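You operate a simulated robot arm through the tools that you are given. There is no shell and no other tool.

The job below is to be done with a simulated two-armed robot. You get a single attempt, and the scene is never put back.

JOB
Load the blue rubber block and grey gauge block into the kit tray, then push it close to the stop.
Fine: shut the white slide box again.

It is judged by the outcome, as a careful person would: the job done as asked, and still so three seconds after it is handed in. It fails if anything else is knocked over, pushed out of place, dropped, spilled or broken.

ROBOT AND FRAMES
Two 6-joint arms with two-finger parallel grippers on one trunk that stands fixed in place. Base frame: the origin is at the foot of the trunk, x ahead of it, y to its left, z up; the work surface is at about z = 0.82. Readings come in m, rad, newtons and seconds.
The left shoulder is at [0.05, 0.17, 1.208], the right one opposite. Each reaches about 1.092 m from its shoulder. Payload 1.57 kg a hand.
The TCP of each hand is the grasp point between the finger pads, 0.03 m short of the fingertips. In the tool frame z runs along the fingers and y along their closing line. The gripper opens to 0.08 m. The fingers are 0.017 m wide and 0.012 m thick; the gripper's body (0.04 by 0.082 m) begins 0.08 m behind the TCP.
Orientation is that of the tool frame in the base frame, as [roll, pitch, yaw] about the fixed x, y, z axes, in that order (R = Rz(yaw) Ry(pitch) Rx(roll)). With the fingers straight down and closing along the base's y, the tool's x points along the base's -x, its y along +y and its z along -z.

CONTROLS
- The arms move only by the tool arm_command. It takes "left_steps", "right_steps" or both (then of equal length, played together; a hand with none holds still); each is a list of rows, each a list of 7 numbers: the shift along the tool's x, y, z in mm, then the turn, a rotation vector about the tool's x, y, z in rad, then the opening in per cent of the stroke, from 0 (shut) to 100 (fully open). In form: [[x, y, z, rx, ry, rz, fingers], ...]. A call has 1 to 20 rows; each row is the pose to reach, as a shift and turn from the pose commanded when the call began, along the tool's axes at that moment. A row lasts 0.2 s, in which the tool goes at most 0.05 m and 0.15 rad; a call with a longer step from one row to the next is refused whole, and so is a gripper value outside its range. A pose out of reach is approached as far as the arm can. The call stops where the force on the tool passes 40 N (or 10 N more than at its start, if that is more) or the arm is blocked; 0.2 s more then pass. The fingers move at their own pace (about 0.045 m/s each) and stop on an object; they squeeze with about 22 N. The grip force told is the motor's: it shows also when the fingers shut on nothing. Time passes only in rows, and 0.2 s behind the last, so rows that repeat a pose let the fingers close. It gives the time, the measured TCP pose, the force on the tool (base axes), the opening and the grip force at its end, in the units of the frame above (readings bear some noise), with the torque about the TCP (base axes, N m) and any sound that the robot's microphone picked up.
- Cameras (640 x 400 px; columns grow to the right, rows downward): "scene" is now at [0.038, 0.0119, 1.7962]; the picture's right is [0.08, -1.00, 0.00], its down [-0.71, -0.06, -0.70] and it looks along [0.70, 0.06, -0.71] (base axes); focal length 353 px, centre (320, 200). "left" rides on the left gripper at [0.072, 0.007, -0.122] in its tool frame; the picture's right is [-0.09, 1.00, 0.00], its down [-0.84, -0.08, -0.54] and it looks along [-0.54, -0.05, 0.84] (tool axes); focal length 238 px, centre (320, 200). "right" rides on the right gripper at [0.072, -0.007, -0.122] in its tool frame; the picture's right is [0.09, 1.00, 0.00], its down [-0.84, 0.08, -0.54] and it looks along [-0.54, 0.05, 0.84] (tool axes); focal length 238 px, centre (320, 200). There is no depth. A picture from a camera that has moved, and an enlarged one, comes with that camera's place and axes in the base frame and with its lens. The place of the scene camera against the robot may be out by one fixed shift of up to 0.025 m in any direction.
- camera(camera): a new picture of that camera. It takes no simulated time.
- raise_lower(by): slides the trunk up (or, below 0, down) by that many m; the arms and the scene camera ride with it, the base frame stays. It gives what a move gives, with no picture.
- head_to(pan, tilt): turns the head with the scene camera to pan (to the left, within 1.501 rad either way) and tilt (down, from -0.506 to 1.204), counted from straight ahead of the robot. It gives what a move gives.
- zoom(camera, box): a new picture of the part [left, top, right, bottom] of that camera's present view, enlarged. It takes no simulated time.
- sign_off(): hands the job in; it is judged then, once.

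Places have to be worked out from the pictures, the camera data and where the tool is seen. Open the grippers and draw the arms clear of the work before you hand the job in, unless the task says otherwise.

The tools are called as a command line: name --argument value ..., lists and objects as JSON in quotes. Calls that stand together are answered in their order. arm_command: Moves the arms, as the interface text tells. Its arguments: {"type":"object","properties":{"left_steps":{"type":"array"},"right_steps":{"type":"array"}},"required":[]} The other tools are called the same way: raise_lower (by) moves the trunk up or down; head_to (pan, tilt) turns the head that bears the scene camera; camera (camera) takes a picture; zoom (camera, box) takes an enlarged picture of a part of a camera's view; sign_off () hands the job in.

At the start:

```text
t: 0.0
left_tool_pos: [0.4305, 0.0599, 1.099]
left_orientation: [3.047, -0.055, 2.824]
left_wrist_force: [0.9, 0.2, 0.5]
left_ft_torque: [0.0, -0.02, -0.02]
left_finger_gap: 0.08
left_grasp_force: 0.1
right_tool_pos: [0.7579, -0.0916, 1.0971]
right_orientation: [-3.141, -0.002, 3.141]
right_wrist_force: [0.2, 0.2, -0.4]
right_ft_torque: [0.01, 0.02, -0.01]
right_finger_gap: 0.0798
right_grasp_force: 0.0
trunk travel left (down, up): [-0.823, 0.147]
head pan, tilt (commanded): [0.08, 0.794]
```

scene: 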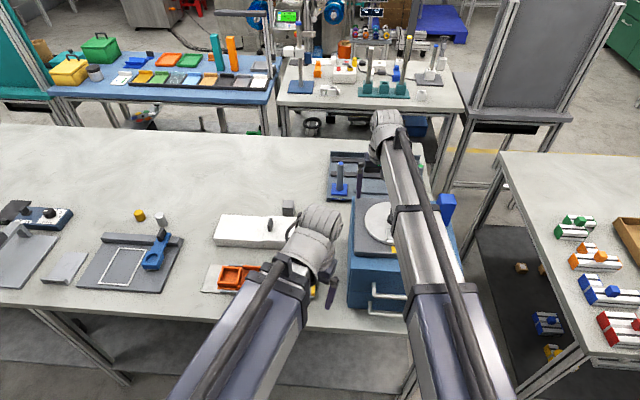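
right: 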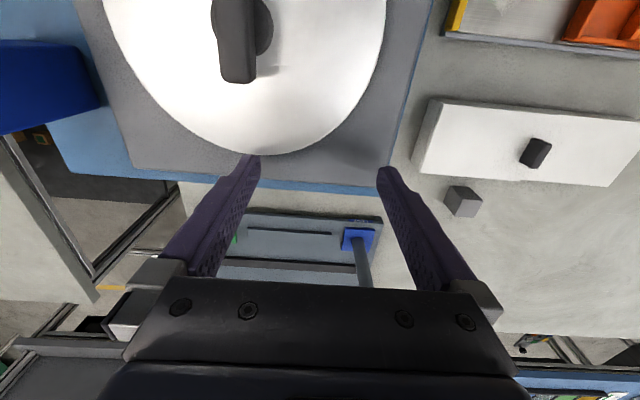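
left: 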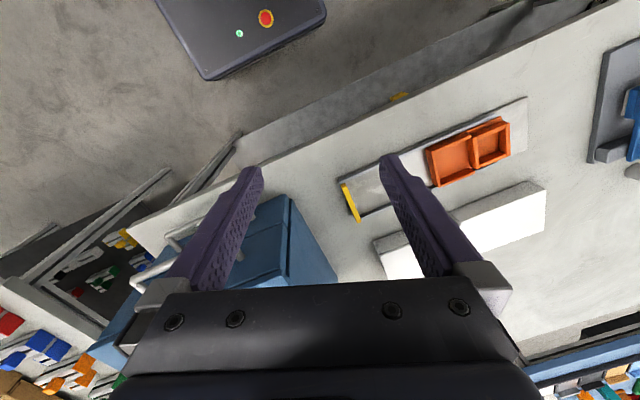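

The scene shows a white slide box, an orange two-pocket tray on a plate with a yellow stop, and a grey cube. I'll zoom in on the work area to find the items before moving.

zoom --camera "scene" --box '[180, 180, 380, 305]'

zoom --camera "left" --box '[320, 60, 640, 260]'

zoom --camera "right" --box '[380, 0, 640, 240]'

zoom --camera "scene" --box '[0, 180, 200, 305]'

zoom --camera "scene" --box '[310, 130, 480, 320]'

```text
3.20 times, centred on (280, 242) of scene
camera zoom: at [0.038, 0.0119, 1.7962], right [0.08, -1.0, 0.0], down [-0.71, -0.06, -0.7], along [0.7, 0.06, -0.71], focal length 1129 px, centre (448, 64)
```

zoom: 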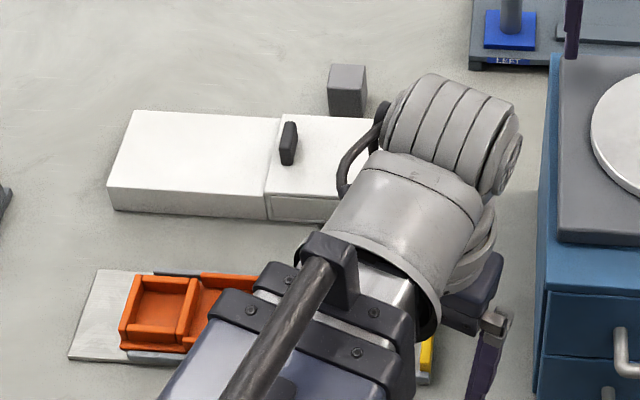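

```text
2.00 times, centred on (480, 160) of left
camera zoom: at [0.3661, 0.0743, 1.2255], right [0.4, 0.91, 0.09], down [0.78, -0.39, 0.48], along [0.47, -0.13, -0.87], focal length 477 px, centre (0, 280)
```

zoom: 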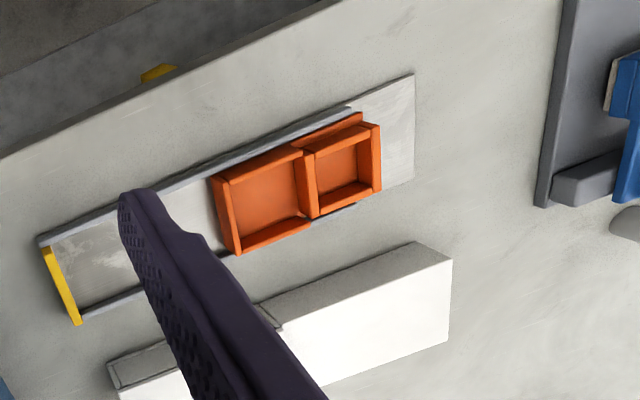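

```text
1.67 times, centred on (510, 120) of right
camera zoom: at [0.6871, -0.0983, 1.2194], right [-0.09, 1.0, 0.0], down [0.84, 0.08, 0.54], along [0.54, 0.05, -0.84], focal length 397 px, centre (3, 333)
```

zoom: 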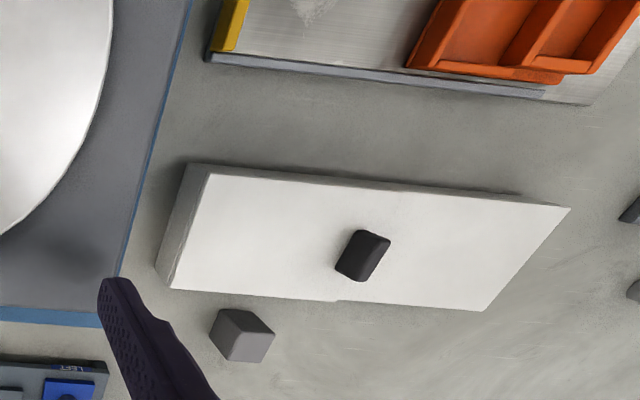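

```text
3.20 times, centred on (100, 242) of scene
camera zoom: at [0.038, 0.0119, 1.7962], right [0.08, -1.0, 0.0], down [-0.71, -0.06, -0.7], along [0.7, 0.06, -0.71], focal length 1129 px, centre (1024, 64)
```

zoom: 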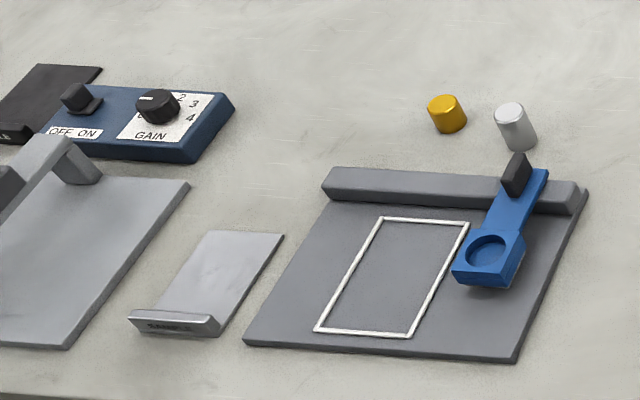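

```text
2.11 times, centred on (395, 225) of scene
camera zoom: at [0.038, 0.0119, 1.7962], right [0.08, -1.0, 0.0], down [-0.71, -0.06, -0.7], along [0.7, 0.06, -0.71], focal length 743 px, centre (162, 147)
```

zoom: 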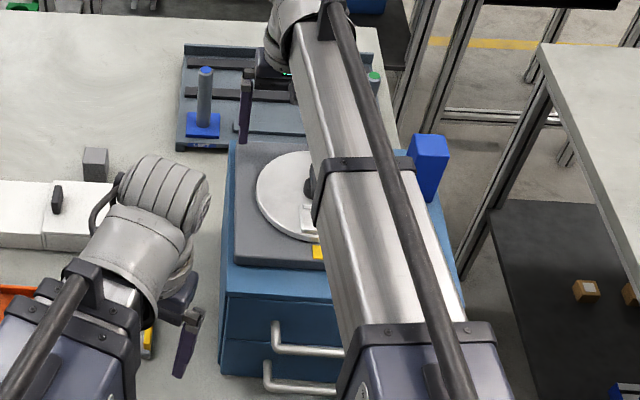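

The grey gauge block sits just beyond the slide box at roughly (0.91, 0.19). The blue block isn't visible yet. I'll draw both hands to higher viewpoints: the left over the tray and box with fingers straight down, the right back and up.

arm_command --left_steps '[[-13.6, 34, -3.8, 0.0128, -0.0049, -0.04, 100], [-27.2, 68.1, -7.6, 0.0256, -0.0099, -0.08, 100], [-40.8, 102.1, -11.4, 0.0384, -0.0148, -0.12, 100], [-54.5, 136.2, -15.2, 0.0512, -0.0198, -0.16, 100], [-68, 170.2, -19, 0.0641, -0.0247, -0.2, 100], [-81.7, 204.3, -22.9, 0.0769, -0.0296, -0.24, 100], [-95.3, 238.3, -26.7, 0.0897, -0.0346, -0.28, 100], [-108.9, 272.4, -30.5, 0.1025, -0.0395, -0.3199, 100]]' --right_steps '[[20, -20, -12.5, 0, 0, 0, 100], [40, -40, -25, 0, 0, 0, 100], [60, -60, -37.5, 0, 0, 0, 100], [80, -80, -50, 0, 0, 0, 100], [100, -100, -62.5, 0, 0, 0, 100], [120, -120, -75, 0, 0, 0, 100], [140, -140, -87.5, 0, 0, 0, 100], [158, -160, -100, 0, 0, 0, 100]]'

```text
t: 1.1
left_tool_pos: [0.5332, 0.1805, 1.0976]
left_orientation: [3.099, -0.024, 2.998]
left_wrist_force: [-0.7, -0.6, 0.4]
left_ft_torque: [0.09, -0.02, -0.06]
left_finger_gap: 0.08
left_grasp_force: 0.0
left hand out of reach, approached as far as the arm can: row 1, 2, 3, 4, 5
right_tool_pos: [0.6765, -0.1665, 1.0963]
right_orientation: [3.113, 0.015, -3.13]
right_wrist_force: [8.8, 27.7, -8.0]
right_ft_torque: [0.31, -0.1, -0.34]
right_finger_gap: 0.0799
right_grasp_force: 0.1
right hand out of reach, approached as far as the arm can: row 1, 2, 3, 4, 5
trunk travel left (down, up): [-0.823, 0.147]
head pan, tilt (commanded): [0.08, 0.794]
stopped in row 5 (right hand): the force on the tool passed its limit at 60 N (the readings are from after the stop); the commanded pose is now the measured one
```

The right hand stopped on a contact of some kind (force in +y), and neither hand rose. I'll look before moving anything.

camera --camera "scene"

camera --camera "right"

camera --camera "left"

```text
taken
camera scene: at [0.0384, 0.0121, 1.7961], right [0.08, -1.0, 0.0], down [-0.71, -0.06, -0.7], along [0.7, 0.06, -0.71], focal length 353 px, centre (320, 200)
```

scene: 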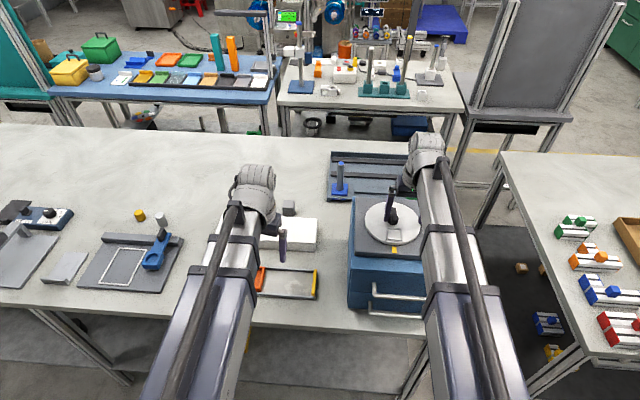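

```text
taken
camera right: at [0.6042, -0.1762, 1.218], right [-0.1, 0.99, 0.03], down [0.83, 0.07, 0.56], along [0.55, 0.08, -0.83], focal length 238 px, centre (320, 200)
```

right: 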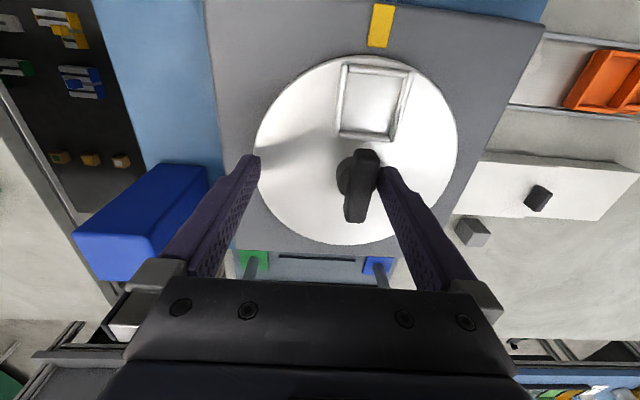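

```text
taken
camera left: at [0.4647, 0.1897, 1.222], right [0.24, 0.97, 0.04], down [0.83, -0.22, 0.52], along [0.51, -0.09, -0.85], focal length 238 px, centre (320, 200)
```

left: 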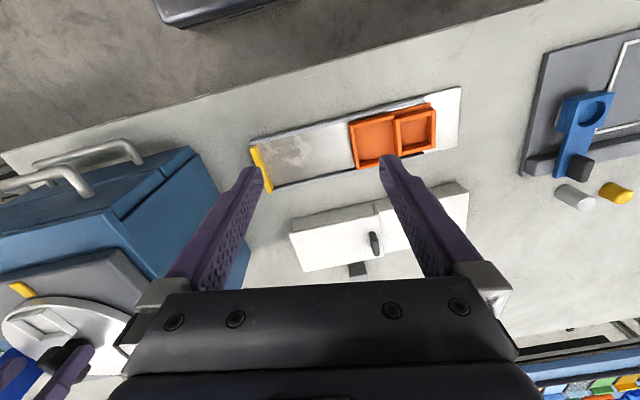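

The left finger of the right hand seems to be touching the turntable's lever. I'll zoom in to be sure before backing off.

zoom --camera "scene" --box '[340, 130, 480, 260]'

zoom --camera "right" --box '[220, 60, 480, 260]'

```text
3.08 times, centred on (410, 195) of scene
camera zoom: at [0.0384, 0.0121, 1.7961], right [0.08, -1.0, 0.0], down [-0.71, -0.06, -0.7], along [0.7, 0.06, -0.71], focal length 1086 px, centre (43, 215)
```

zoom: 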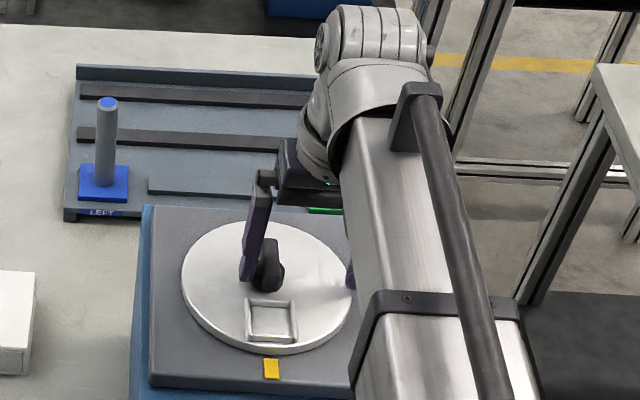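

```text
2.00 times, centred on (350, 160) of right
camera zoom: at [0.6042, -0.1762, 1.218], right [-0.1, 0.99, 0.03], down [0.83, 0.07, 0.56], along [0.55, 0.08, -0.83], focal length 477 px, centre (260, 280)
```

zoom: 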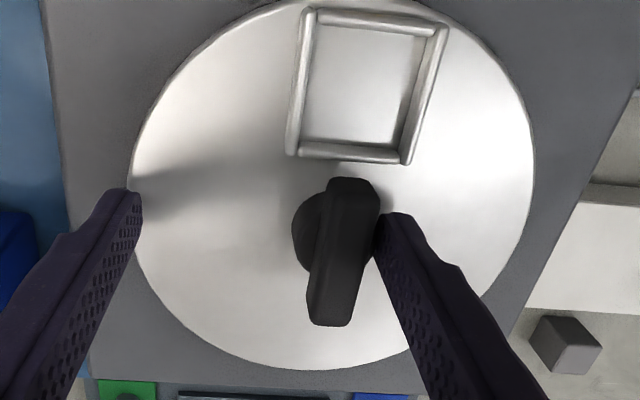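

The right hand's left finger is resting against the lever, which still looks aligned with x. I'll ease the right hand 20 mm back in +y to take the load off it.

arm_command --right_steps '[[0, 7, 0, 0, 0, 0, 100], [0, 14, 0, 0, 0, 0, 100], [0, 20, 0, 0, 0, 0, 100], [0, 20, 0, 0, 0, 0, 100]]'

```text
t: 2.1
left_tool_pos: [0.5336, 0.1812, 1.0979]
left_orientation: [3.097, -0.023, 2.997]
left_wrist_force: [0.1, 0.0, -0.7]
left_ft_torque: [0.0, 0.02, 0.0]
left_finger_gap: 0.0799
left_grasp_force: 0.0
right_tool_pos: [0.6738, -0.1508, 1.0983]
right_orientation: [3.122, 0.012, -3.136]
right_wrist_force: [-1.0, 1.1, 0.7]
right_ft_torque: [0.01, -0.01, 0.04]
right_finger_gap: 0.0801
right_grasp_force: 0.1
trunk travel left (down, up): [-0.823, 0.147]
head pan, tilt (commanded): [0.08, 0.794]
```

The contact force is gone. Next I'll raise the trunk by 0.12 m, which lifts both hands clear of the lever and gives higher views.

raise_lower --by 0.12

```text
t: 3.6
left_tool_pos: [0.5337, 0.1803, 1.2185]
left_orientation: [3.099, -0.023, 2.997]
left_wrist_force: [-0.4, 0.3, 0.9]
left_ft_torque: [-0.02, 0.02, -0.02]
left_finger_gap: 0.0798
left_grasp_force: 0.1
right_tool_pos: [0.6752, -0.1505, 1.2168]
right_orientation: [3.122, 0.009, -3.138]
right_wrist_force: [-0.5, 0.0, 0.4]
right_ft_torque: [0.0, 0.01, 0.04]
right_finger_gap: 0.0802
right_grasp_force: 0.1
trunk travel left (down, up): [-0.943, 0.027]
head pan, tilt (commanded): [0.08, 0.794]
```

Both hands are up at about z = 1.22. I'll check the turntable, the blue item and the slide box from here.

camera --camera "right"

camera --camera "left"

camera --camera "scene"

```text
taken
camera right: at [0.603, -0.1597, 1.3385], right [-0.1, 0.99, 0.02], down [0.83, 0.07, 0.55], along [0.55, 0.07, -0.83], focal length 238 px, centre (320, 200)
```

right: 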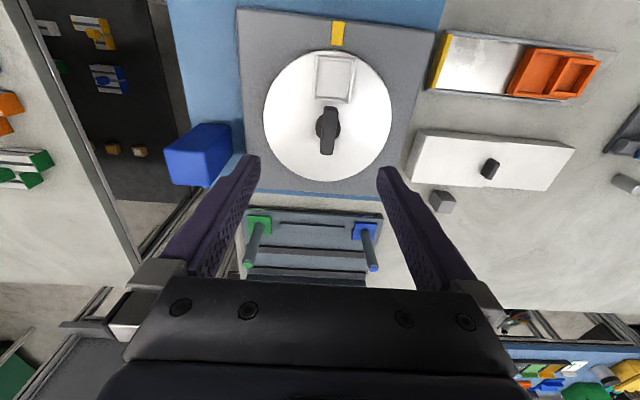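

```text
taken
camera left: at [0.4649, 0.1902, 1.3422], right [0.24, 0.97, 0.04], down [0.83, -0.22, 0.52], along [0.51, -0.09, -0.85], focal length 238 px, centre (320, 200)
```

left: 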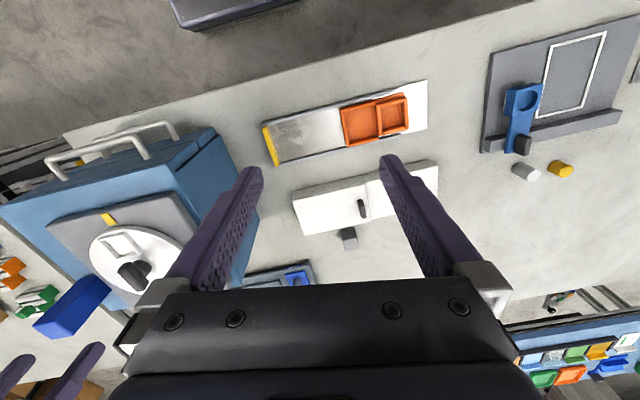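

```text
taken
camera scene: at [0.0381, 0.012, 1.9162], right [0.08, -1.0, 0.0], down [-0.71, -0.06, -0.7], along [0.7, 0.06, -0.71], focal length 353 px, centre (320, 200)
```

scene: 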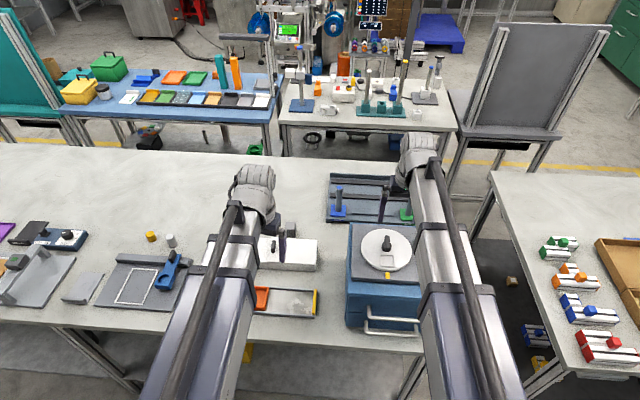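

I'll zoom in on the blue item near the cabinet, the turntable and the slide box.

zoom --camera "right" --box '[130, 0, 430, 200]'

zoom --camera "right" --box '[390, 10, 640, 230]'

zoom --camera "left" --box '[240, 60, 460, 260]'

zoom --camera "left" --box '[0, 130, 240, 370]'

```text
2.00 times, centred on (280, 100) of right
camera zoom: at [0.603, -0.1597, 1.3385], right [-0.1, 0.99, 0.02], down [0.83, 0.07, 0.55], along [0.55, 0.07, -0.83], focal length 477 px, centre (400, 400)
```

zoom: 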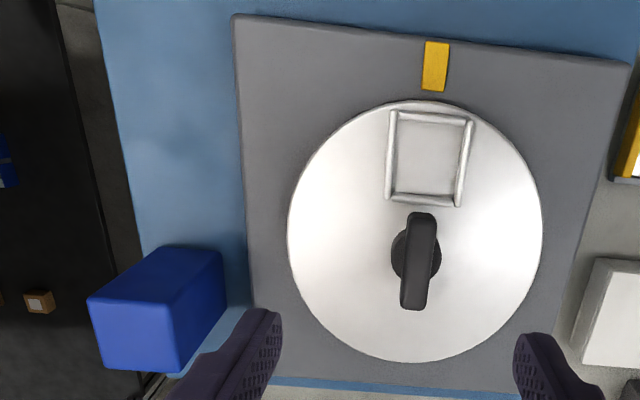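

```text
1.82 times, centred on (515, 120) of right
camera zoom: at [0.603, -0.1597, 1.3385], right [-0.1, 0.99, 0.02], down [0.83, 0.07, 0.55], along [0.55, 0.07, -0.83], focal length 433 px, centre (-34, 346)
```

zoom: 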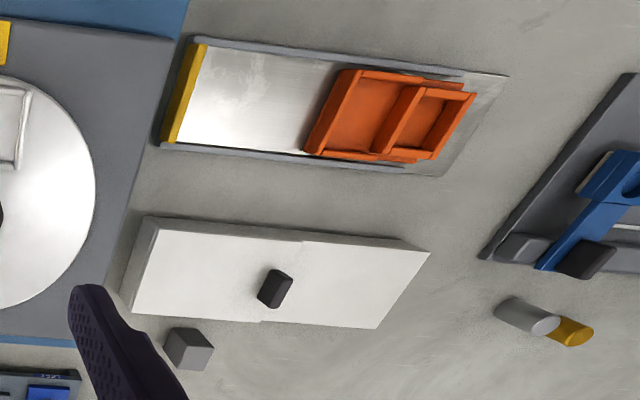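

```text
2.00 times, centred on (350, 160) of left
camera zoom: at [0.4649, 0.1902, 1.3422], right [0.24, 0.97, 0.04], down [0.83, -0.22, 0.52], along [0.51, -0.09, -0.85], focal length 477 px, centre (260, 280)
```

zoom: 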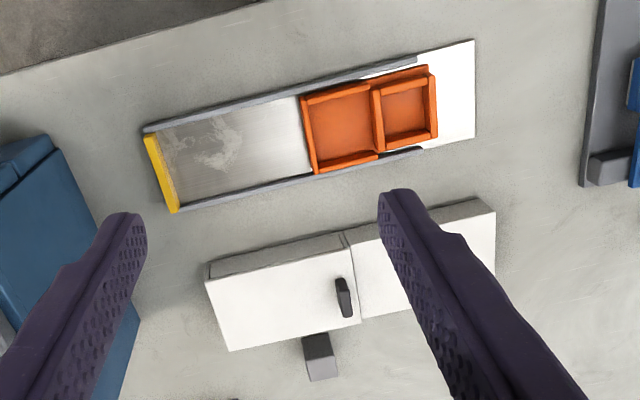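

```text
1.67 times, centred on (120, 250) of left
camera zoom: at [0.4649, 0.1902, 1.3422], right [0.24, 0.97, 0.04], down [0.83, -0.22, 0.52], along [0.51, -0.09, -0.85], focal length 397 px, centre (653, 117)
```

zoom: 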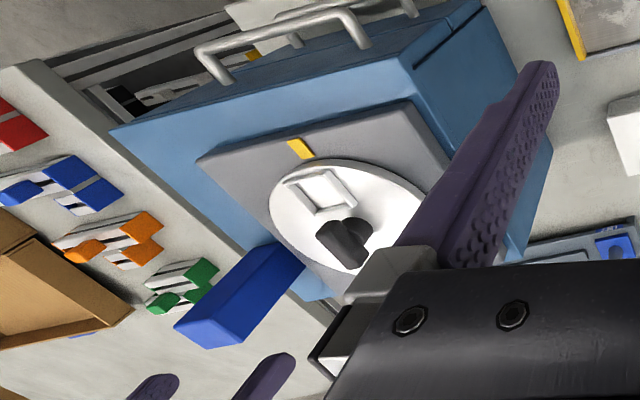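

The disc and lever look unmoved, with the pocket still in line with the yellow mark. The tall blue box on the cabinet is much too big to be the block, so the blue block is probably inside the slide box. I'll bring the left hand closer over the box and park the right hand back.

arm_command --left_steps '[[-18.9, 18.5, 23.7, 0.0074, -0.0033, -0.0242, 100], [-37.8, 37, 47.4, 0.0148, -0.0066, -0.0484, 100], [-56.7, 55.5, 71.1, 0.0222, -0.01, -0.0726, 100], [-75.6, 74, 94.9, 0.0295, -0.0133, -0.0967, 100], [-94.5, 92.6, 118.6, 0.0369, -0.0166, -0.1209, 100], [-113.4, 111.1, 142.3, 0.0443, -0.0199, -0.1451, 100], [-113.4, 111.1, 142.3, 0.0443, -0.0199, -0.1451, 100]]' --right_steps '[[35, 0, 0, 0, 0, 0, 100], [75, 0, 0, 0, 0, 0, 100], [115, 0, 0, 0, 0, 0, 100], [155, 0, 0, 0, 0, 0, 100], [195, 0, 0, 0, 0, 0, 100], [235, 0, 0, 0, 0, 0, 100], [250, 0, 0, 0, 0, 0, 100]]'

```text
t: 5.2
left_tool_pos: [0.6608, 0.2809, 1.2176]
left_orientation: [3.14, 0.001, -3.141]
left_wrist_force: [0.1, -0.5, 0.3]
left_ft_torque: [0.01, -0.03, 0.0]
left_finger_gap: 0.08
left_grasp_force: 0.0
left hand out of reach, approached as far as the arm can: row 1, 2, 3, 4, 5, 6, 7
right_tool_pos: [0.4596, -0.1513, 1.2176]
right_orientation: [3.124, 0.01, -3.136]
right_wrist_force: [-0.2, -0.5, 0.4]
right_ft_torque: [0.01, -0.01, 0.0]
right_finger_gap: 0.08
right_grasp_force: 0.1
right hand out of reach, approached as far as the arm can: row 6, 7
trunk travel left (down, up): [-0.943, 0.027]
head pan, tilt (commanded): [0.08, 0.794]
```

The left hand reached the x, y and orientation, but its z did not change from 1.218. Height seems to come only from the trunk. I'll take pictures from here first.

camera --camera "left"

zoom --camera "left" --box '[200, 20, 460, 260]'

camera --camera "scene"

camera --camera "right"

```text
taken
camera left: at [0.5876, 0.2859, 1.3404], right [0.09, 1.0, 0.0], down [0.84, -0.08, 0.54], along [0.54, -0.05, -0.84], focal length 238 px, centre (320, 200)
```

left: 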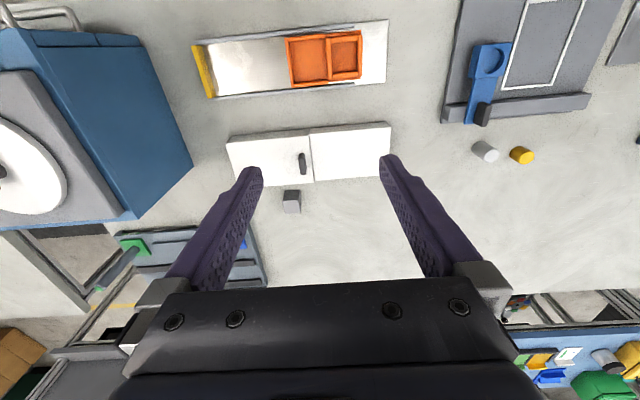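

```text
1.67 times, centred on (330, 140) of left
camera zoom: at [0.5876, 0.2859, 1.3404], right [0.09, 1.0, 0.0], down [0.84, -0.08, 0.54], along [0.54, -0.05, -0.84], focal length 397 px, centre (303, 300)
```

zoom: 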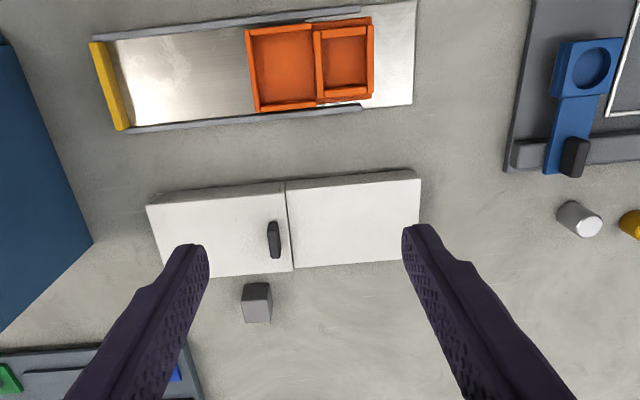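

```text
taken
camera scene: at [0.0376, 0.0115, 1.9163], right [0.08, -1.0, 0.0], down [-0.71, -0.06, -0.7], along [0.7, 0.06, -0.71], focal length 353 px, centre (320, 200)
```

scene: 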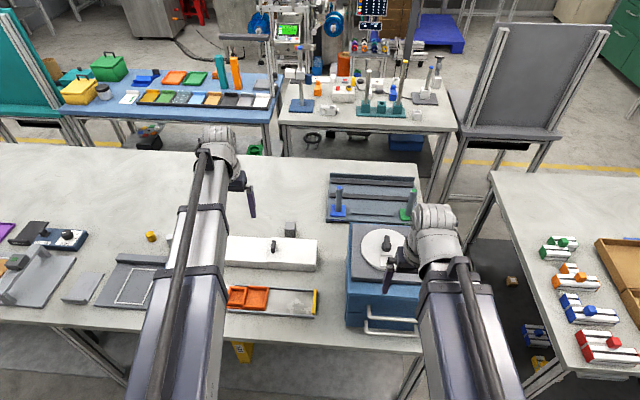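

```text
taken
camera right: at [0.3882, -0.1612, 1.3386], right [-0.1, 0.99, 0.02], down [0.83, 0.07, 0.55], along [0.55, 0.07, -0.83], focal length 238 px, centre (320, 200)
```

right: 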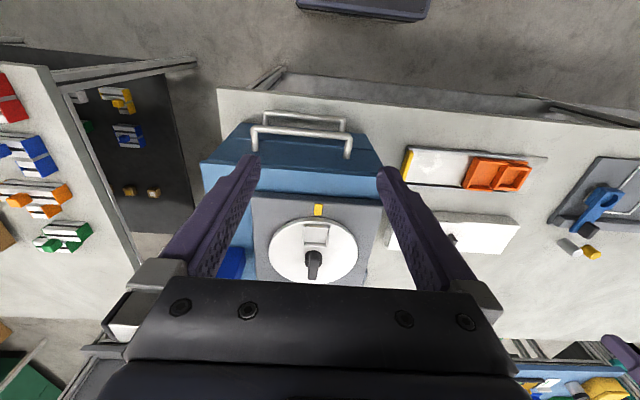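

I now have rough positions: tray y from 0.228 to 0.357 at x≈0.607, stop at y≈0.07, box front at x≈0.735, its handle near (0.79, 0.23), and the grey block near (0.885, 0.19). Next I'll test whether the left arm can move in z by itself.

arm_command --left_steps '[[0, 0, 20, 0, 0, 0, 100], [0, 0, 30, 0, 0, 0, 100]]'

```text
t: 5.8
left_tool_pos: [0.6596, 0.2805, 1.2176]
left_orientation: [3.139, 0.0, 3.141]
left_wrist_force: [0.3, 0.4, -0.2]
left_ft_torque: [0.01, -0.02, -0.01]
left_finger_gap: 0.08
left_grasp_force: 0.0
left hand out of reach, approached as far as the arm can: row 1, 2
right_tool_pos: [0.4595, -0.1516, 1.2184]
right_orientation: [3.121, 0.01, -3.135]
right_wrist_force: [0.0, -0.1, -0.5]
right_ft_torque: [-0.03, -0.02, 0.05]
right_finger_gap: 0.0802
right_grasp_force: 0.0
trunk travel left (down, up): [-0.943, 0.027]
head pan, tilt (commanded): [0.08, 0.794]
```

Confirmed: the arms move only in the horizontal plane plus the wrist, and height comes from the trunk, so both hands drop together. I'll park the right hand out in front of the table, clear of the cabinet, and turn it so its camera can look sideways at the left arm.

arm_command --right_steps '[[8, -30, 0, 0, 0, -0.14, 100], [16, -60, 0, 0, 0, -0.28, 100], [24, -90, 0, 0, 0, -0.42, 100], [32, -120, 0, 0, 0, -0.56, 100], [40, -150, 0, 0, 0, -0.7, 100], [48, -180, 0, 0, 0, -0.84, 100], [56, -210, 0, 0, 0, -0.98, 100], [64, -240, 0, 0, 0, -1.12, 100], [72, -270, 0, 0, 0, -1.26, 100], [80, -300, 0, 0, 0, -1.4, 100], [80, -300, 0, 0, 0, -1.4, 100]]'

```text
t: 8.2
left_tool_pos: [0.6593, 0.2817, 1.2186]
left_orientation: [3.14, 0.0, 3.141]
left_wrist_force: [0.4, -1.0, 0.5]
left_ft_torque: [-0.01, -0.01, -0.02]
left_finger_gap: 0.0801
left_grasp_force: 0.1
right_tool_pos: [0.3826, -0.4543, 1.2189]
right_orientation: [-3.134, 0.021, -1.735]
right_wrist_force: [0.5, 0.1, -0.3]
right_ft_torque: [-0.01, -0.03, 0.03]
right_finger_gap: 0.0801
right_grasp_force: 0.1
right hand out of reach, approached as far as the arm can: row 1, 2, 3, 4, 5, 6, 7, 8, 9, 10, 11
trunk travel left (down, up): [-0.943, 0.027]
head pan, tilt (commanded): [0.08, 0.794]
```

The right hand is parked at (0.383, -0.454). Next I'll tilt it so its camera looks level across at the left arm.

arm_command --right_steps '[[0, 0, 0, 0, -0.13, 0, 100], [0, 0, 0, 0, -0.26, 0, 100], [0, 0, 0, 0, -0.39, 0, 100], [0, 0, 0, 0, -0.52, 0, 100], [0, 0, 0, 0, -0.65, 0, 100], [0, 0, 0, 0, -0.78, 0, 100]]'

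camera --camera "right"

camera --camera "scene"

```text
t: 9.6
left_tool_pos: [0.6621, 0.2802, 1.2181]
left_orientation: [3.14, -0.001, 3.141]
left_wrist_force: [-0.5, 0.3, 0.3]
left_ft_torque: [0.01, 0.0, -0.01]
left_finger_gap: 0.0799
left_grasp_force: 0.0
right_tool_pos: [0.4033, -0.4359, 1.2751]
right_orientation: [-3.099, 0.735, -1.732]
right_wrist_force: [0.0, 0.6, 1.0]
right_ft_torque: [-0.01, 0.03, 0.01]
right_finger_gap: 0.0803
right_grasp_force: 0.1
right hand out of reach, approached as far as the arm can: row 2, 3, 4, 5, 6
trunk travel left (down, up): [-0.943, 0.027]
head pan, tilt (commanded): [0.08, 0.794]
```

```text
taken
camera right: at [0.3842, -0.5705, 1.3168], right [-0.99, 0.12, -0.09], down [-0.06, 0.27, 0.96], along [0.14, 0.95, -0.26], focal length 238 px, centre (320, 200)
```

right: 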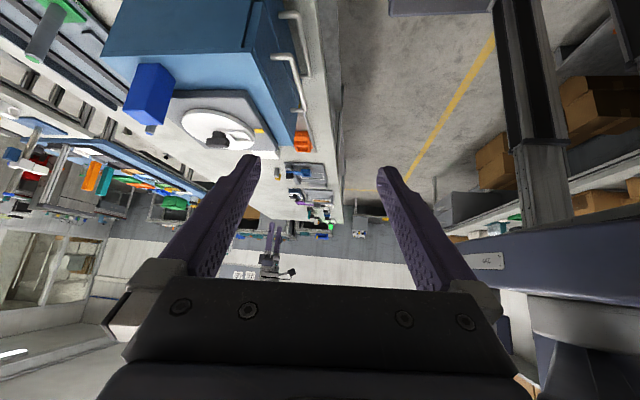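

```text
taken
camera scene: at [0.0385, 0.0125, 1.9162], right [0.08, -1.0, 0.0], down [-0.71, -0.06, -0.7], along [0.7, 0.06, -0.71], focal length 353 px, centre (320, 200)
```

scene: 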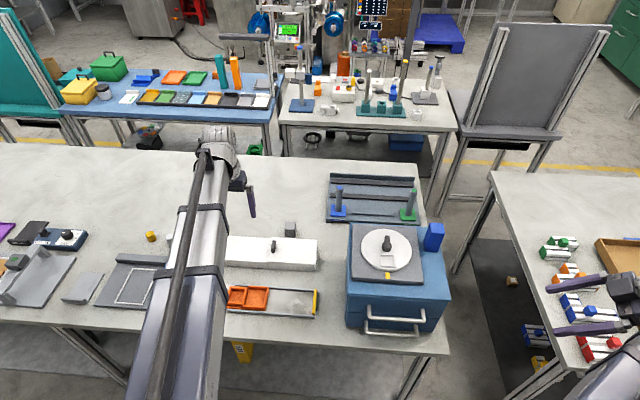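

The view is upside-down (image down is +z). The left gripper appears around (275, 240), so I'll zoom in there to see the link heights.

zoom --camera "right" --box '[230, 130, 430, 290]'

zoom --camera "right" --box '[400, 180, 640, 340]'

```text
2.50 times, centred on (330, 210) of right
camera zoom: at [0.3842, -0.5705, 1.3168], right [-0.99, 0.12, -0.09], down [-0.06, 0.27, 0.96], along [0.14, 0.95, -0.26], focal length 596 px, centre (295, 175)
```

zoom: 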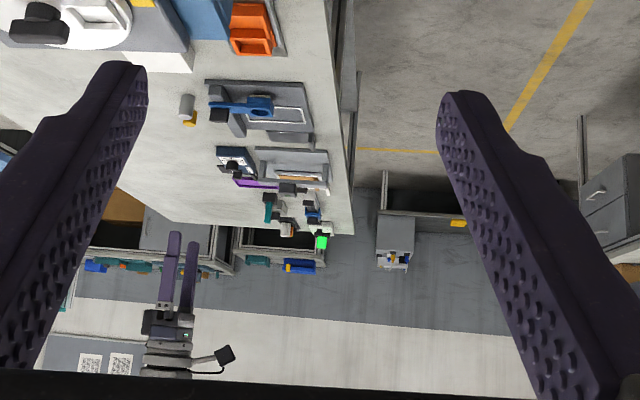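

```text
2.50 times, centred on (520, 260) of right
camera zoom: at [0.3842, -0.5705, 1.3168], right [-0.99, 0.12, -0.09], down [-0.06, 0.27, 0.96], along [0.14, 0.95, -0.26], focal length 596 px, centre (-180, 50)
```

zoom: 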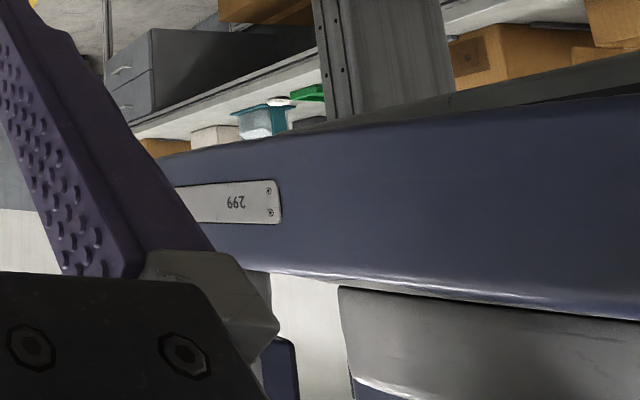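

The left arm's links ride more than 0.16 m above its TCP, so there is enough clearance over the table. I'll return the right hand to vertical in its parked spot before lowering.

arm_command --right_steps '[[0, 0, 0, 0, 0.13, 0, 100], [0, 0, 0, 0, 0.26, 0, 100], [0, 0, 0, 0, 0.39, 0, 100], [0, 0, 0, 0, 0.52, 0, 100], [0, 0, 0, 0, 0.65, 0, 100], [0, 0, 0, 0, 0.75, 0, 100]]'

```text
t: 11.0
left_tool_pos: [0.6604, 0.2801, 1.2183]
left_orientation: [3.14, 0.002, -3.142]
left_wrist_force: [0.3, 0.8, -0.2]
left_ft_torque: [0.05, 0.01, -0.02]
left_finger_gap: 0.0799
left_grasp_force: 0.0
right_tool_pos: [0.4025, -0.4375, 1.2179]
right_orientation: [-3.111, -0.02, -1.759]
right_wrist_force: [-0.4, 0.3, 0.7]
right_ft_torque: [0.06, 0.03, 0.0]
right_finger_gap: 0.0798
right_grasp_force: 0.2
right hand out of reach, approached as far as the arm can: row 1, 2, 3, 4, 5, 6
trunk travel left (down, up): [-0.943, 0.027]
head pan, tilt (commanded): [0.08, 0.794]
```

The right hand is vertical at (0.40, -0.44), in front of the table. I'll lower the trunk by 0.2 m for a closer look at the slide box.

raise_lower --by -0.2

camera --camera "left"

camera --camera "scene"

```text
t: 13.2
left_tool_pos: [0.6616, 0.2793, 1.0186]
left_orientation: [3.141, 0.0, 3.141]
left_wrist_force: [-0.6, -0.7, 0.0]
left_ft_torque: [-0.02, 0.04, 0.0]
left_finger_gap: 0.0799
left_grasp_force: 0.1
right_tool_pos: [0.4034, -0.4377, 1.0178]
right_orientation: [-3.11, -0.017, -1.76]
right_wrist_force: [-0.2, 0.2, -0.6]
right_ft_torque: [-0.04, -0.01, 0.02]
right_finger_gap: 0.08
right_grasp_force: 0.1
trunk travel left (down, up): [-0.743, 0.227]
head pan, tilt (commanded): [0.08, 0.794]
```

```text
taken
camera left: at [0.5877, 0.2861, 1.1403], right [0.09, 1.0, 0.0], down [0.84, -0.08, 0.54], along [0.54, -0.05, -0.84], focal length 238 px, centre (320, 200)
```

left: 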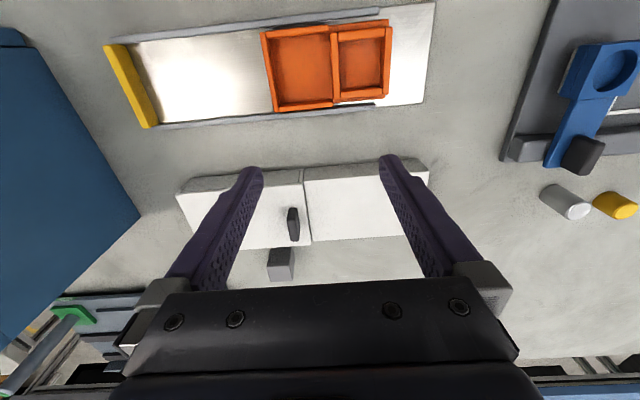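

```text
taken
camera scene: at [0.0379, 0.0119, 1.7163], right [0.08, -1.0, 0.0], down [-0.71, -0.06, -0.7], along [0.7, 0.06, -0.71], focal length 353 px, centre (320, 200)
```

scene: 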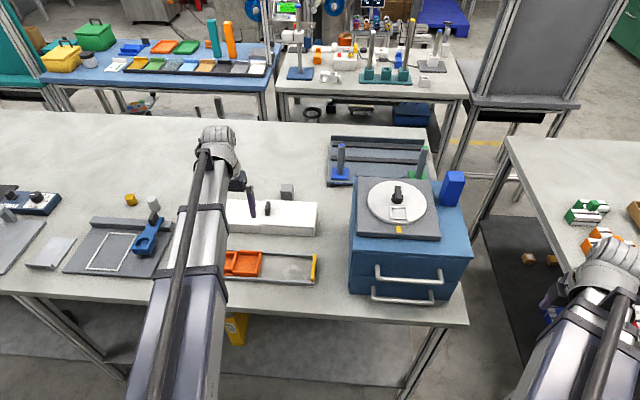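

I'll zoom in on the box and tray in the left view, and on the box and block in the scene view.

zoom --camera "left" --box '[160, 140, 450, 290]'

zoom --camera "scene" --box '[210, 170, 340, 300]'

zoom --camera "left" --box '[90, 0, 450, 150]'

```text
2.21 times, centred on (305, 215) of left
camera zoom: at [0.5877, 0.2861, 1.1403], right [0.09, 1.0, 0.0], down [0.84, -0.08, 0.54], along [0.54, -0.05, -0.84], focal length 526 px, centre (353, 167)
```

zoom: 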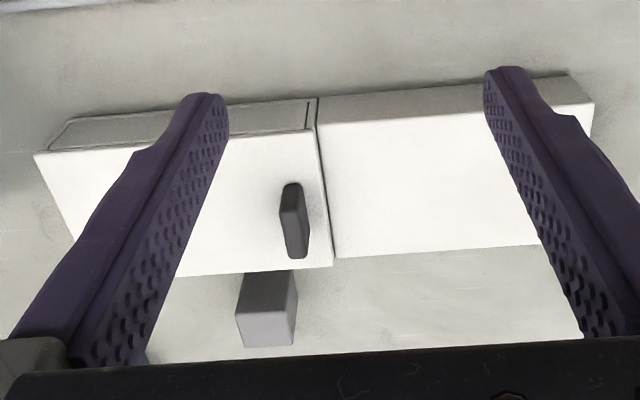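

```text
3.08 times, centred on (275, 235) of scene
camera zoom: at [0.0379, 0.0119, 1.7163], right [0.08, -1.0, 0.0], down [-0.71, -0.06, -0.7], along [0.7, 0.06, -0.71], focal length 1086 px, centre (458, 92)
```

zoom: 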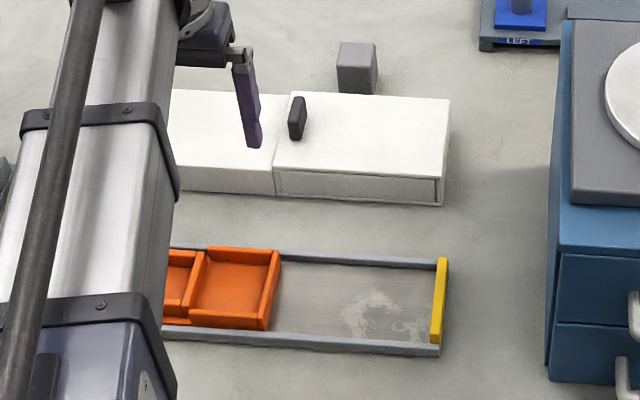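

```text
1.78 times, centred on (270, 75) of left
camera zoom: at [0.5877, 0.2861, 1.1403], right [0.09, 1.0, 0.0], down [0.84, -0.08, 0.54], along [0.54, -0.05, -0.84], focal length 424 px, centre (409, 422)
```

zoom: 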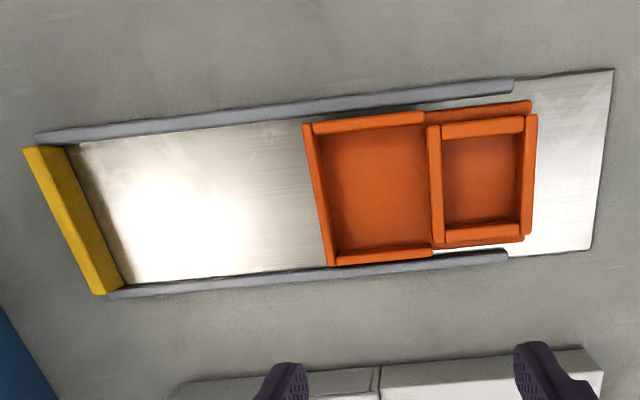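

The y- half of the box carries the black handle and looks like a sliding lid with a small step at the seam. I'll shift the left hand 110 mm forward so the fingers don't block the camera's view of the box.

arm_command --left_steps '[[-37, -10, 0, 0, 0, 0, 100], [-74, -20, 0, 0, 0, 0, 100], [-110, -30, 0, 0, 0, 0, 100], [-110, -30, 0, 0, 0, 0, 100]]'

camera --camera "left"

zoom --camera "left" --box '[160, 60, 480, 220]'

```text
t: 14.2
left_tool_pos: [0.7695, 0.2503, 1.0184]
left_orientation: [3.139, -0.002, -3.141]
left_wrist_force: [-0.5, 0.1, -0.5]
left_ft_torque: [-0.01, 0.01, 0.01]
left_finger_gap: 0.0801
left_grasp_force: 0.1
right_tool_pos: [0.4029, -0.4376, 1.0181]
right_orientation: [-3.11, -0.017, -1.758]
right_wrist_force: [0.8, -0.9, 0.8]
right_ft_torque: [-0.03, 0.0, 0.01]
right_finger_gap: 0.0799
right_grasp_force: 0.1
trunk travel left (down, up): [-0.743, 0.227]
head pan, tilt (commanded): [0.08, 0.794]
```

```text
taken
camera left: at [0.698, 0.2563, 1.1405], right [0.09, 1.0, 0.0], down [0.84, -0.08, 0.54], along [0.54, -0.05, -0.84], focal length 238 px, centre (320, 200)
```

left: 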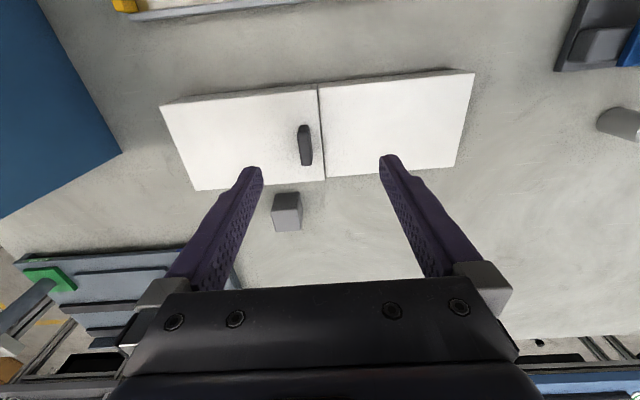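

```text
2.00 times, centred on (320, 140) of left
camera zoom: at [0.698, 0.2563, 1.1405], right [0.09, 1.0, 0.0], down [0.84, -0.08, 0.54], along [0.54, -0.05, -0.84], focal length 477 px, centre (320, 320)
```

zoom: 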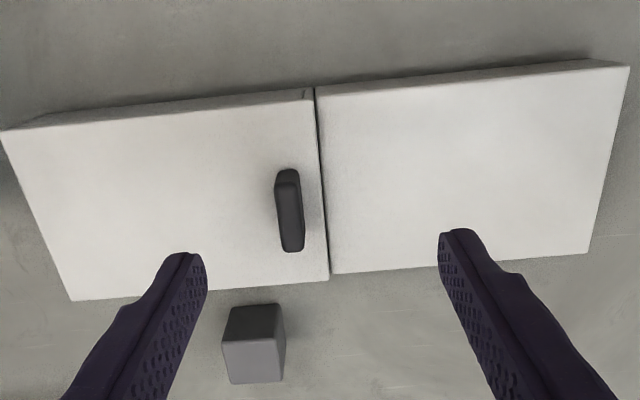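

The box spans x 0.735–0.84 and y 0.078–0.41, with its top at z≈0.866 and the seam at y≈0.25. The handle is near (0.79, 0.23) with its top at z≈0.88. I'll zoom in on the seam to see which part slides over which.

zoom --camera "left" --box '[270, 70, 370, 200]'

zoom --camera "scene" --box '[240, 190, 330, 245]'

zoom --camera "left" --box '[140, 60, 340, 200]'

```text
3.08 times, centred on (320, 135) of left
camera zoom: at [0.698, 0.2563, 1.1405], right [0.09, 1.0, 0.0], down [0.84, -0.08, 0.54], along [0.54, -0.05, -0.84], focal length 733 px, centre (320, 400)
```

zoom: 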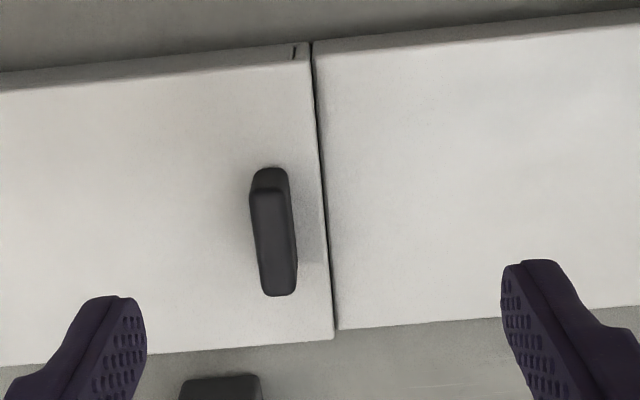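

```text
7.11 times, centred on (285, 218) of scene
camera zoom: at [0.0373, 0.0121, 1.7163], right [0.08, -1.0, 0.0], down [-0.71, -0.06, -0.7], along [0.7, 0.06, -0.71], focal length 2509 px, centre (569, 76)
```

zoom: 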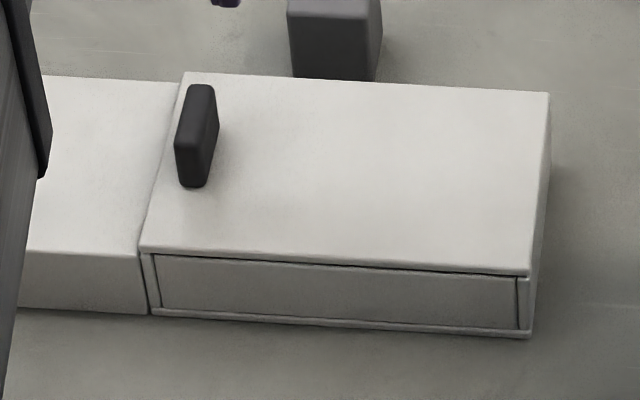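

```text
2.86 times, centred on (240, 130) of left
camera zoom: at [0.698, 0.2563, 1.1405], right [0.09, 1.0, 0.0], down [0.84, -0.08, 0.54], along [0.54, -0.05, -0.84], focal length 681 px, centre (549, 400)
```

zoom: 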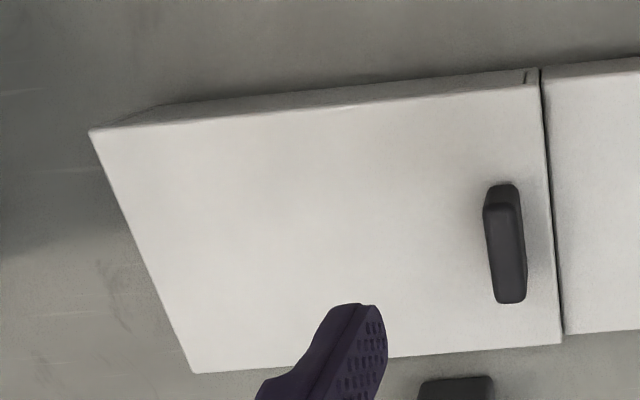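

That settles it: the y- part is a cavity box with a thin sliding lid, and the y+ part is a slightly lower shelf the lid slides onto (toward +y). I'll centre the left hand over the handle at about (0.789, 0.232).

arm_command --left_steps '[[-10, -9, 0, 0, 0, 0, 100], [-19.5, -18.3, 0, 0, 0, 0, 100], [-19.5, -18.3, 0, 0, 0, 0, 100]]'

raise_lower --by -0.07

camera --camera "left"

camera --camera "scene"

```text
t: 15.0
left_tool_pos: [0.791, 0.2323, 1.0175]
left_orientation: [3.139, -0.001, 3.141]
left_wrist_force: [-0.5, 0.5, 0.3]
left_ft_torque: [0.0, 0.02, 0.01]
left_finger_gap: 0.0801
left_grasp_force: 0.2
right_tool_pos: [0.4023, -0.4381, 1.018]
right_orientation: [-3.111, -0.016, -1.76]
right_wrist_force: [-0.5, -0.8, 0.3]
right_ft_torque: [0.02, -0.03, -0.01]
right_finger_gap: 0.0797
right_grasp_force: 0.0
trunk travel left (down, up): [-0.743, 0.227]
head pan, tilt (commanded): [0.08, 0.794]
```

```text
t: 16.1
left_tool_pos: [0.7903, 0.2324, 0.9475]
left_orientation: [3.139, 0.0, 3.141]
left_wrist_force: [-0.3, 0.4, -0.4]
left_ft_torque: [-0.01, 0.0, 0.01]
left_finger_gap: 0.0802
left_grasp_force: 0.0
right_tool_pos: [0.4022, -0.4381, 0.9485]
right_orientation: [-3.11, -0.018, -1.759]
right_wrist_force: [0.5, 0.5, -0.2]
right_ft_torque: [0.0, -0.01, 0.0]
right_finger_gap: 0.0799
right_grasp_force: 0.0
trunk travel left (down, up): [-0.673, 0.297]
head pan, tilt (commanded): [0.08, 0.794]
```

```text
taken
camera left: at [0.7176, 0.2378, 1.0703], right [0.09, 1.0, 0.0], down [0.84, -0.08, 0.54], along [0.54, -0.05, -0.84], focal length 238 px, centre (320, 200)
```

left: 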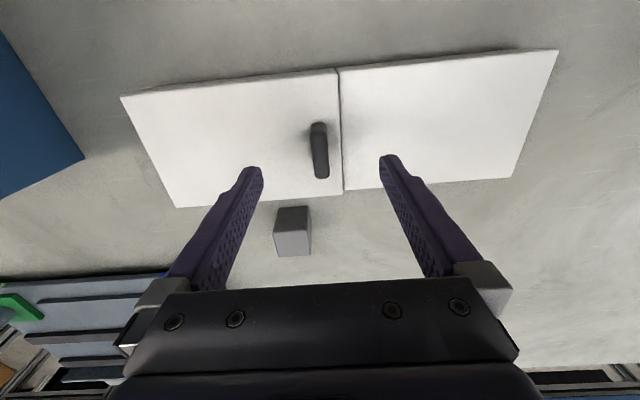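

```text
taken
camera scene: at [0.0378, 0.0119, 1.6463], right [0.08, -1.0, 0.0], down [-0.71, -0.06, -0.7], along [0.7, 0.06, -0.71], focal length 353 px, centre (320, 200)
```

scene: 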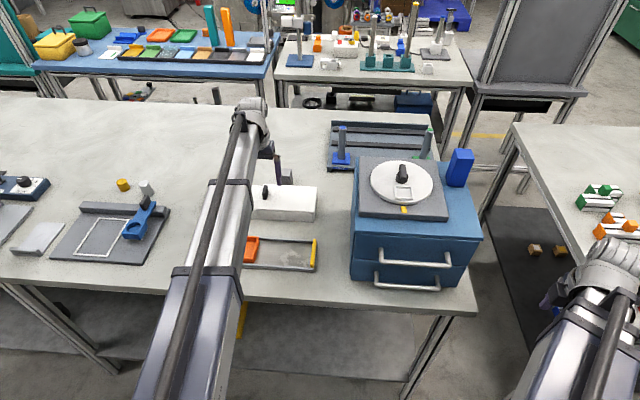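

The handle sits exactly between the fingers. I'll lower 40 mm so the tips straddle it just above the lid.

raise_lower --by -0.04

zoom --camera "left" --box '[200, 60, 440, 220]'

zoom --camera "scene" --box '[230, 150, 330, 230]'

```text
t: 16.9
left_tool_pos: [0.7905, 0.233, 0.9082]
left_orientation: [3.14, 0.0, 3.141]
left_wrist_force: [-0.1, -0.3, -0.1]
left_ft_torque: [-0.03, -0.01, -0.04]
left_finger_gap: 0.08
left_grasp_force: 0.1
right_tool_pos: [0.403, -0.4375, 0.9079]
right_orientation: [-3.11, -0.018, -1.76]
right_wrist_force: [0.8, -0.6, 0.0]
right_ft_torque: [-0.01, 0.01, -0.02]
right_finger_gap: 0.08
right_grasp_force: 0.0
trunk travel left (down, up): [-0.633, 0.337]
head pan, tilt (commanded): [0.08, 0.794]
```

```text
2.50 times, centred on (320, 140) of left
camera zoom: at [0.7176, 0.2378, 1.0303], right [0.09, 1.0, 0.0], down [0.84, -0.08, 0.54], along [0.54, -0.05, -0.84], focal length 596 px, centre (320, 350)
```

zoom: 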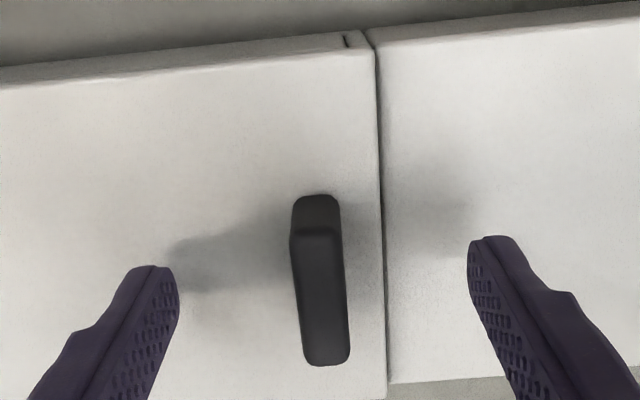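

```text
5.00 times, centred on (280, 190) of scene
camera zoom: at [0.0378, 0.0119, 1.6063], right [0.08, -1.0, 0.0], down [-0.71, -0.06, -0.7], along [0.7, 0.06, -0.71], focal length 1764 px, centre (520, 250)
```

zoom: 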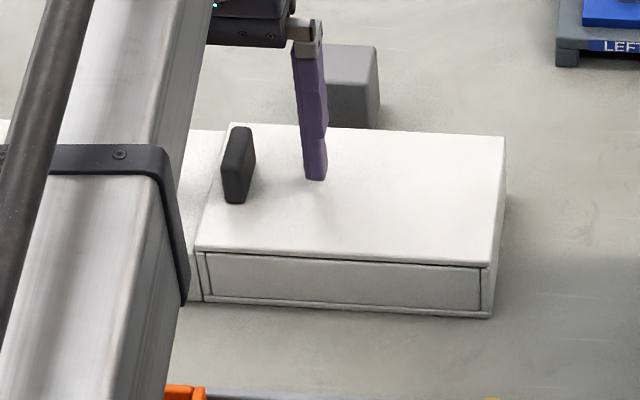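

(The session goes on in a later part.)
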